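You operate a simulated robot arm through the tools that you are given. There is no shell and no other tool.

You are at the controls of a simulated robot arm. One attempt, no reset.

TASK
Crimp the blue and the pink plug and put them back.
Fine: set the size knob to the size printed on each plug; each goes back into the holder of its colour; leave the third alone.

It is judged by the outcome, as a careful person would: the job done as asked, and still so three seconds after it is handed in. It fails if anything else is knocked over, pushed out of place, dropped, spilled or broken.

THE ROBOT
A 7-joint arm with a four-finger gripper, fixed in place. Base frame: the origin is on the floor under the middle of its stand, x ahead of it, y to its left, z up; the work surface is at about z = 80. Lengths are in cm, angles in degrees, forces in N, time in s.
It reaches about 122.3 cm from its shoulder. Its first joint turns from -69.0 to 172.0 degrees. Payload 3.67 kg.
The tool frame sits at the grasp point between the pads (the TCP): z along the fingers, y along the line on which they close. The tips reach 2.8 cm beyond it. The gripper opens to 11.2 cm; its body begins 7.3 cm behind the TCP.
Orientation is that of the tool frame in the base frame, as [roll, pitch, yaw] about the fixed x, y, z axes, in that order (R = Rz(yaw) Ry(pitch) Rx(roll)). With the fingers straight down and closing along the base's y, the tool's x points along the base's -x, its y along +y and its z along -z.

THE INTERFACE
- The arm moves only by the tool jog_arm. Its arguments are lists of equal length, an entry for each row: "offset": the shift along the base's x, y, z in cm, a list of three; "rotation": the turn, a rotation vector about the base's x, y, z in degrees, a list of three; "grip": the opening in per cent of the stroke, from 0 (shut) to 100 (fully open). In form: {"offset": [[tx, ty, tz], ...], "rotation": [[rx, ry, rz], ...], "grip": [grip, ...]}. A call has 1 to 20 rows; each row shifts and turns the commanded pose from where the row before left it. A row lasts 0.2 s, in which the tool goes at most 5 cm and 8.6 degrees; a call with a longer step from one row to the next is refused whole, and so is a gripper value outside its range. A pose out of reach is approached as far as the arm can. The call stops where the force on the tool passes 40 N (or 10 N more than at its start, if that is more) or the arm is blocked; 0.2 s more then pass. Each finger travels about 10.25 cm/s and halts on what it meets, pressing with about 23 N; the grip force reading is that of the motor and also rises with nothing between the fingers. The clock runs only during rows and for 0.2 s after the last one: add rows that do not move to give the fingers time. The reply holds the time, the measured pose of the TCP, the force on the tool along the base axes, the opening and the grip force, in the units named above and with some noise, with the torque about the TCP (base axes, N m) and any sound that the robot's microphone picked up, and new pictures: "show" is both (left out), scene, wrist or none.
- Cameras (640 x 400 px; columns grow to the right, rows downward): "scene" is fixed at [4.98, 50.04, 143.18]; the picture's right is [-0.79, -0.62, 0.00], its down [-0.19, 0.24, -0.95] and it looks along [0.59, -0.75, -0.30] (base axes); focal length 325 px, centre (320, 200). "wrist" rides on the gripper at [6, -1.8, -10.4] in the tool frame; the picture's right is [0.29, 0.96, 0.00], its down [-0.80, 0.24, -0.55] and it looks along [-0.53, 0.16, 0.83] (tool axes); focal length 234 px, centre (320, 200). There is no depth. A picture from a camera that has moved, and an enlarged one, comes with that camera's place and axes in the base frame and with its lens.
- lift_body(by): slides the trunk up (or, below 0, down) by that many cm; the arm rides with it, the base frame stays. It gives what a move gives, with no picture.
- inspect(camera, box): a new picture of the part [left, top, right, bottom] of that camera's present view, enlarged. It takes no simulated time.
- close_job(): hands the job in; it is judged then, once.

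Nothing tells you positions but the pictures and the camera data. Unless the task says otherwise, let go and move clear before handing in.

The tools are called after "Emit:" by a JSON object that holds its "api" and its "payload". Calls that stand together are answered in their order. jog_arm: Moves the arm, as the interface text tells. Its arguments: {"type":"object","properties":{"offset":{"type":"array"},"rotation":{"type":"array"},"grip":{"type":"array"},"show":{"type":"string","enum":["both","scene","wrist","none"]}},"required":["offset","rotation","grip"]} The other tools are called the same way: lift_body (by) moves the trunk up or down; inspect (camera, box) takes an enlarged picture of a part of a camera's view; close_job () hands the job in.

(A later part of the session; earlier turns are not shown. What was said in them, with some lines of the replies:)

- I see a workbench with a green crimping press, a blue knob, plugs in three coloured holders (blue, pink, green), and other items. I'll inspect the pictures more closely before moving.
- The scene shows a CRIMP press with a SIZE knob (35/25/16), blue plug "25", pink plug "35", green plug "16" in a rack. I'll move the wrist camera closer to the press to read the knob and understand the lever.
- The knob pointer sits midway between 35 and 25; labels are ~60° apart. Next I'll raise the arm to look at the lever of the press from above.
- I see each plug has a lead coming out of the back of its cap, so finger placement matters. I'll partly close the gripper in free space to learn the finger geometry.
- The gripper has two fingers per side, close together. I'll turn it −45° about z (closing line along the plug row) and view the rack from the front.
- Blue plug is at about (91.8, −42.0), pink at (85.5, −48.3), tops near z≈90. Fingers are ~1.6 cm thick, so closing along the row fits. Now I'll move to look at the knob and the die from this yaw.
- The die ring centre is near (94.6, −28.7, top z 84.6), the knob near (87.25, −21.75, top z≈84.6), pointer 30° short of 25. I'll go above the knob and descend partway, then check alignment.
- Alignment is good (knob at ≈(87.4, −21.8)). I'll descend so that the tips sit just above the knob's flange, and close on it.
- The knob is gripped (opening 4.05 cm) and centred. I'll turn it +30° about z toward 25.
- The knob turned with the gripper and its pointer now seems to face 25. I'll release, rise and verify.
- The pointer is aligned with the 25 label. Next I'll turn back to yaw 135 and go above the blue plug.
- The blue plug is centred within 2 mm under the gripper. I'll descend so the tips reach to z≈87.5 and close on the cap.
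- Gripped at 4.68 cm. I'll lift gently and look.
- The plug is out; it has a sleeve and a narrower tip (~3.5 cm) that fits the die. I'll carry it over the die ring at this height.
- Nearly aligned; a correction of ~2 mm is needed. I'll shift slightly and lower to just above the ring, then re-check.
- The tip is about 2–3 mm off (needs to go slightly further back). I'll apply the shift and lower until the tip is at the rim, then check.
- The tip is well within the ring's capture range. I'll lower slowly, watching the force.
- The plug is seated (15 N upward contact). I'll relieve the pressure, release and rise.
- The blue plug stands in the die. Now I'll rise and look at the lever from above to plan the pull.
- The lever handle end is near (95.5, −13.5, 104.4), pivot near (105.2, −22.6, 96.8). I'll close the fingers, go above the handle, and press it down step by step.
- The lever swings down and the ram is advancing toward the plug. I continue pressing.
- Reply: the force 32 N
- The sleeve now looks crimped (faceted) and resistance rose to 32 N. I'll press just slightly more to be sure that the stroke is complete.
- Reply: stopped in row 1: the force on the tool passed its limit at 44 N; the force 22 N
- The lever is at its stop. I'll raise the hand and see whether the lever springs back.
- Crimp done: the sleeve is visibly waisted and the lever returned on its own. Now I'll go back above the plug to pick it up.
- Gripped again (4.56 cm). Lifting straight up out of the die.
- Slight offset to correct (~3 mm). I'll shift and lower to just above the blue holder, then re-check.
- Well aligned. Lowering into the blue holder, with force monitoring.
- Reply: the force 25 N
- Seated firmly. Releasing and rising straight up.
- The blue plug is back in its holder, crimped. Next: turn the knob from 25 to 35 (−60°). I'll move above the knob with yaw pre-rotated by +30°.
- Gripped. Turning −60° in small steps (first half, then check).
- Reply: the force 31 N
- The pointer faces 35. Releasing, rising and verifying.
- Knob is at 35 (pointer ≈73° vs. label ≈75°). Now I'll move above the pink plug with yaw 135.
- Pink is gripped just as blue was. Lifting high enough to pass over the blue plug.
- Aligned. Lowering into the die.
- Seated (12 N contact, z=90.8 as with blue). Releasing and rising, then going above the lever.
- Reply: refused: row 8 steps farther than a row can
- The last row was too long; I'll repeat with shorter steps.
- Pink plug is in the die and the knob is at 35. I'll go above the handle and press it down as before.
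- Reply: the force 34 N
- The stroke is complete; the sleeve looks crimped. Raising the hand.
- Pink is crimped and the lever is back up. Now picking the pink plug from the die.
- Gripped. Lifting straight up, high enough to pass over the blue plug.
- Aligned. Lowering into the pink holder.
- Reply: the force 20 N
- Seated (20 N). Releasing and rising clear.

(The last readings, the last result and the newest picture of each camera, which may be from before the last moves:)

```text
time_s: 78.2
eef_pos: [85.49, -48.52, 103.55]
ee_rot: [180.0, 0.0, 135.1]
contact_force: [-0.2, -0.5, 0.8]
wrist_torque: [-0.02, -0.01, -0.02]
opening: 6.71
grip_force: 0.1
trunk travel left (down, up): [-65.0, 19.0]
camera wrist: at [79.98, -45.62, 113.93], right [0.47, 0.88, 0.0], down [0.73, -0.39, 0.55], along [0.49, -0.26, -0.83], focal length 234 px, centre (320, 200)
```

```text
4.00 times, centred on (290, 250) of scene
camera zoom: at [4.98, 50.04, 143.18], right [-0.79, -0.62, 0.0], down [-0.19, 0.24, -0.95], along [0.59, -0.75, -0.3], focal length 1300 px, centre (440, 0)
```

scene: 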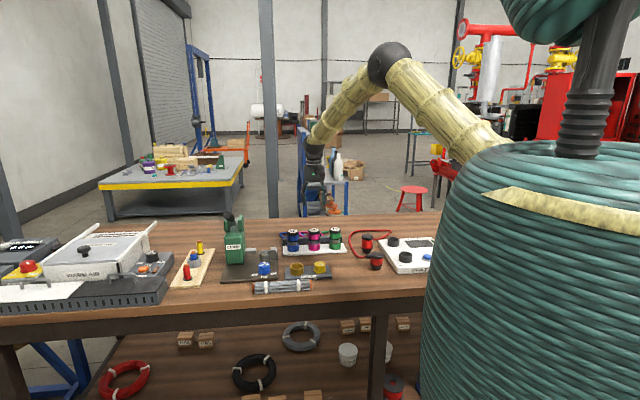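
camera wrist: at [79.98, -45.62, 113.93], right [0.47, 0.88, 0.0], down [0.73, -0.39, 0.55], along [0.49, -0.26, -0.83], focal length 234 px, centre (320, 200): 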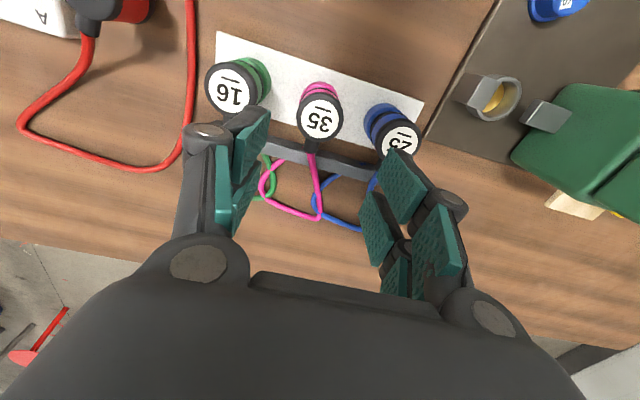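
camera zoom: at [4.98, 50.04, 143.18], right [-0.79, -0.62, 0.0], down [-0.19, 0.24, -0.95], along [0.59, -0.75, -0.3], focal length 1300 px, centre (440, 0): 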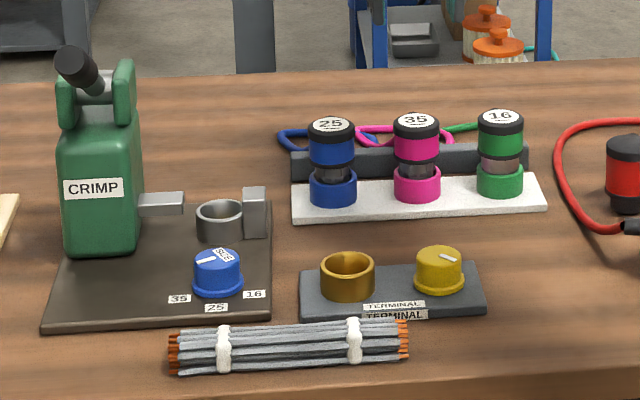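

Both plugs are back. Let me look closely at the crimps and the lever/knob before handing in.

Emit:
{"api": "inspect", "payload": {"camera": "scene", "box": [284, 234, 304, 254]}}

Emit:
{"api": "inspect", "payload": {"camera": "scene", "box": [304, 234, 324, 254]}}

```text
16.00 times, centred on (294, 244) of scene
camera zoom: at [4.98, 50.04, 143.18], right [-0.79, -0.62, 0.0], down [-0.19, 0.24, -0.95], along [0.59, -0.75, -0.3], focal length 5202 px, centre (736, -504)
```

zoom: 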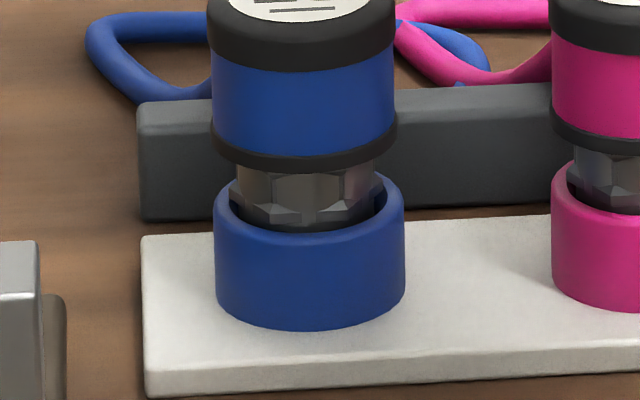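

```text
16.00 times, centred on (314, 244) of scene
camera zoom: at [4.98, 50.04, 143.18], right [-0.79, -0.62, 0.0], down [-0.19, 0.24, -0.95], along [0.59, -0.75, -0.3], focal length 5202 px, centre (416, -504)
```

zoom: 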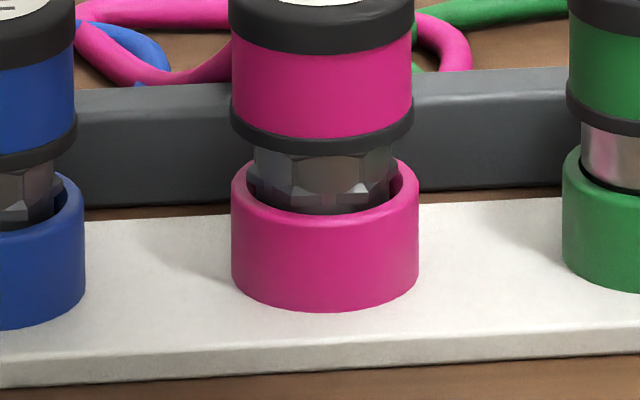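

Both plugs show a hexagonal crimp and sit in the holders of their colours; the green one is untouched. I'll back the arm well clear and then hand in.

Emit:
{"api": "jog_arm", "payload": {"offset": [[0, 0, 4.5], [-1, 1, 4.5], [-3, 2, 3], [-4, 2.5, 1], [-4, 2.5, 0], [-4, 2.5, 0], [0, 0, 0]], "rotation": [[0, 0, 0], [0, 0, 0], [0, 0, 0], [0, 0, 0], [0, 0, 0], [0, 0, 0], [0, 0, 0]], "grip": [60, 60, 60, 60, 60, 60, 60]}}

Emit:
{"api": "inspect", "payload": {"camera": "scene", "box": [210, 200, 370, 300]}}

```text
time_s: 79.8
eef_pos: [69.76, -38.35, 116.14]
ee_rot: [180.0, -0.2, 135.0]
contact_force: [-0.4, -1.5, 0.6]
wrist_torque: [0.01, 0.04, 0.0]
opening: 6.7
grip_force: 0.1
trunk travel left (down, up): [-65.0, 19.0]
camera wrist: at [64.23, -35.32, 126.63], right [0.47, 0.88, 0.0], down [0.73, -0.4, 0.55], along [0.49, -0.26, -0.83], focal length 234 px, centre (320, 200)
```

scene: 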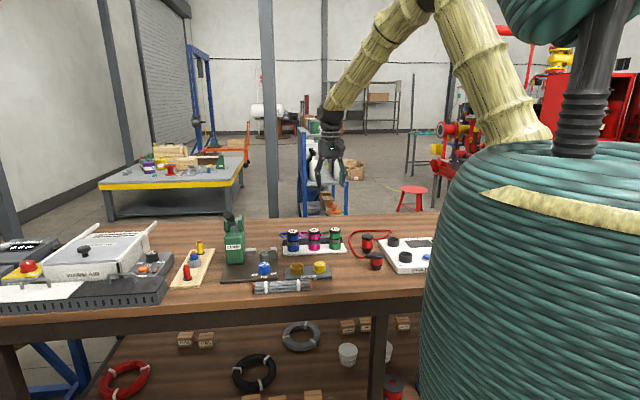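
wrist: 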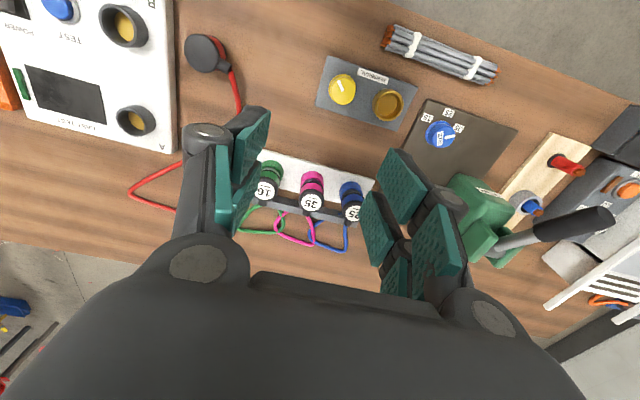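

```text
4.00 times, centred on (290, 250) of scene
camera zoom: at [4.98, 50.04, 143.18], right [-0.79, -0.62, 0.0], down [-0.19, 0.24, -0.95], along [0.59, -0.75, -0.3], focal length 1300 px, centre (440, 0)
```

zoom: 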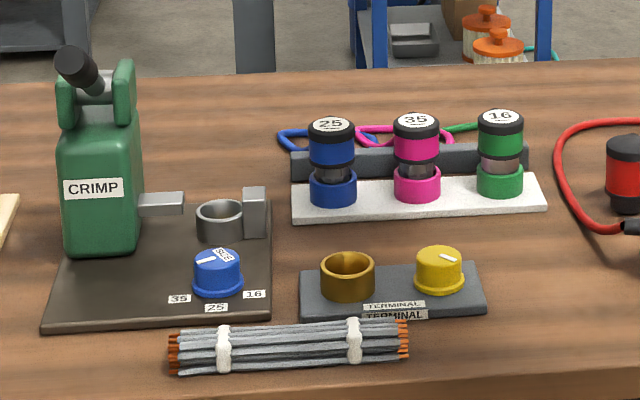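

The blue (25) and pink (35) plugs are crimped and back in their own holders. The lever is up, the green plug is untouched, and the arm is clear, so I'm handing the job in.

Emit:
{"api": "close_job", "payload": {}}

```text
The job is handed in.
```

The job is handed in. The blue and pink plugs are both crimped and back in the holders of their own colour.

- **Blue plug:** crimped with the size knob at 25, the number printed on it.
- **Pink plug:** crimped with the knob at 35, the number printed on it. The knob is still at 35.
- **Green plug:** left alone.

In the last close-up pictures, both metal sleeves show the pressed, six-sided shape of a crimp. Both plugs sat firmly when pushed into their holders. The microphone reported no sound, so I judged the crimps by eye and by the lever reaching its stop.

The press lever had sprung back up, nothing else looked moved or knocked over, and the arm was clear of the bench when I handed in.
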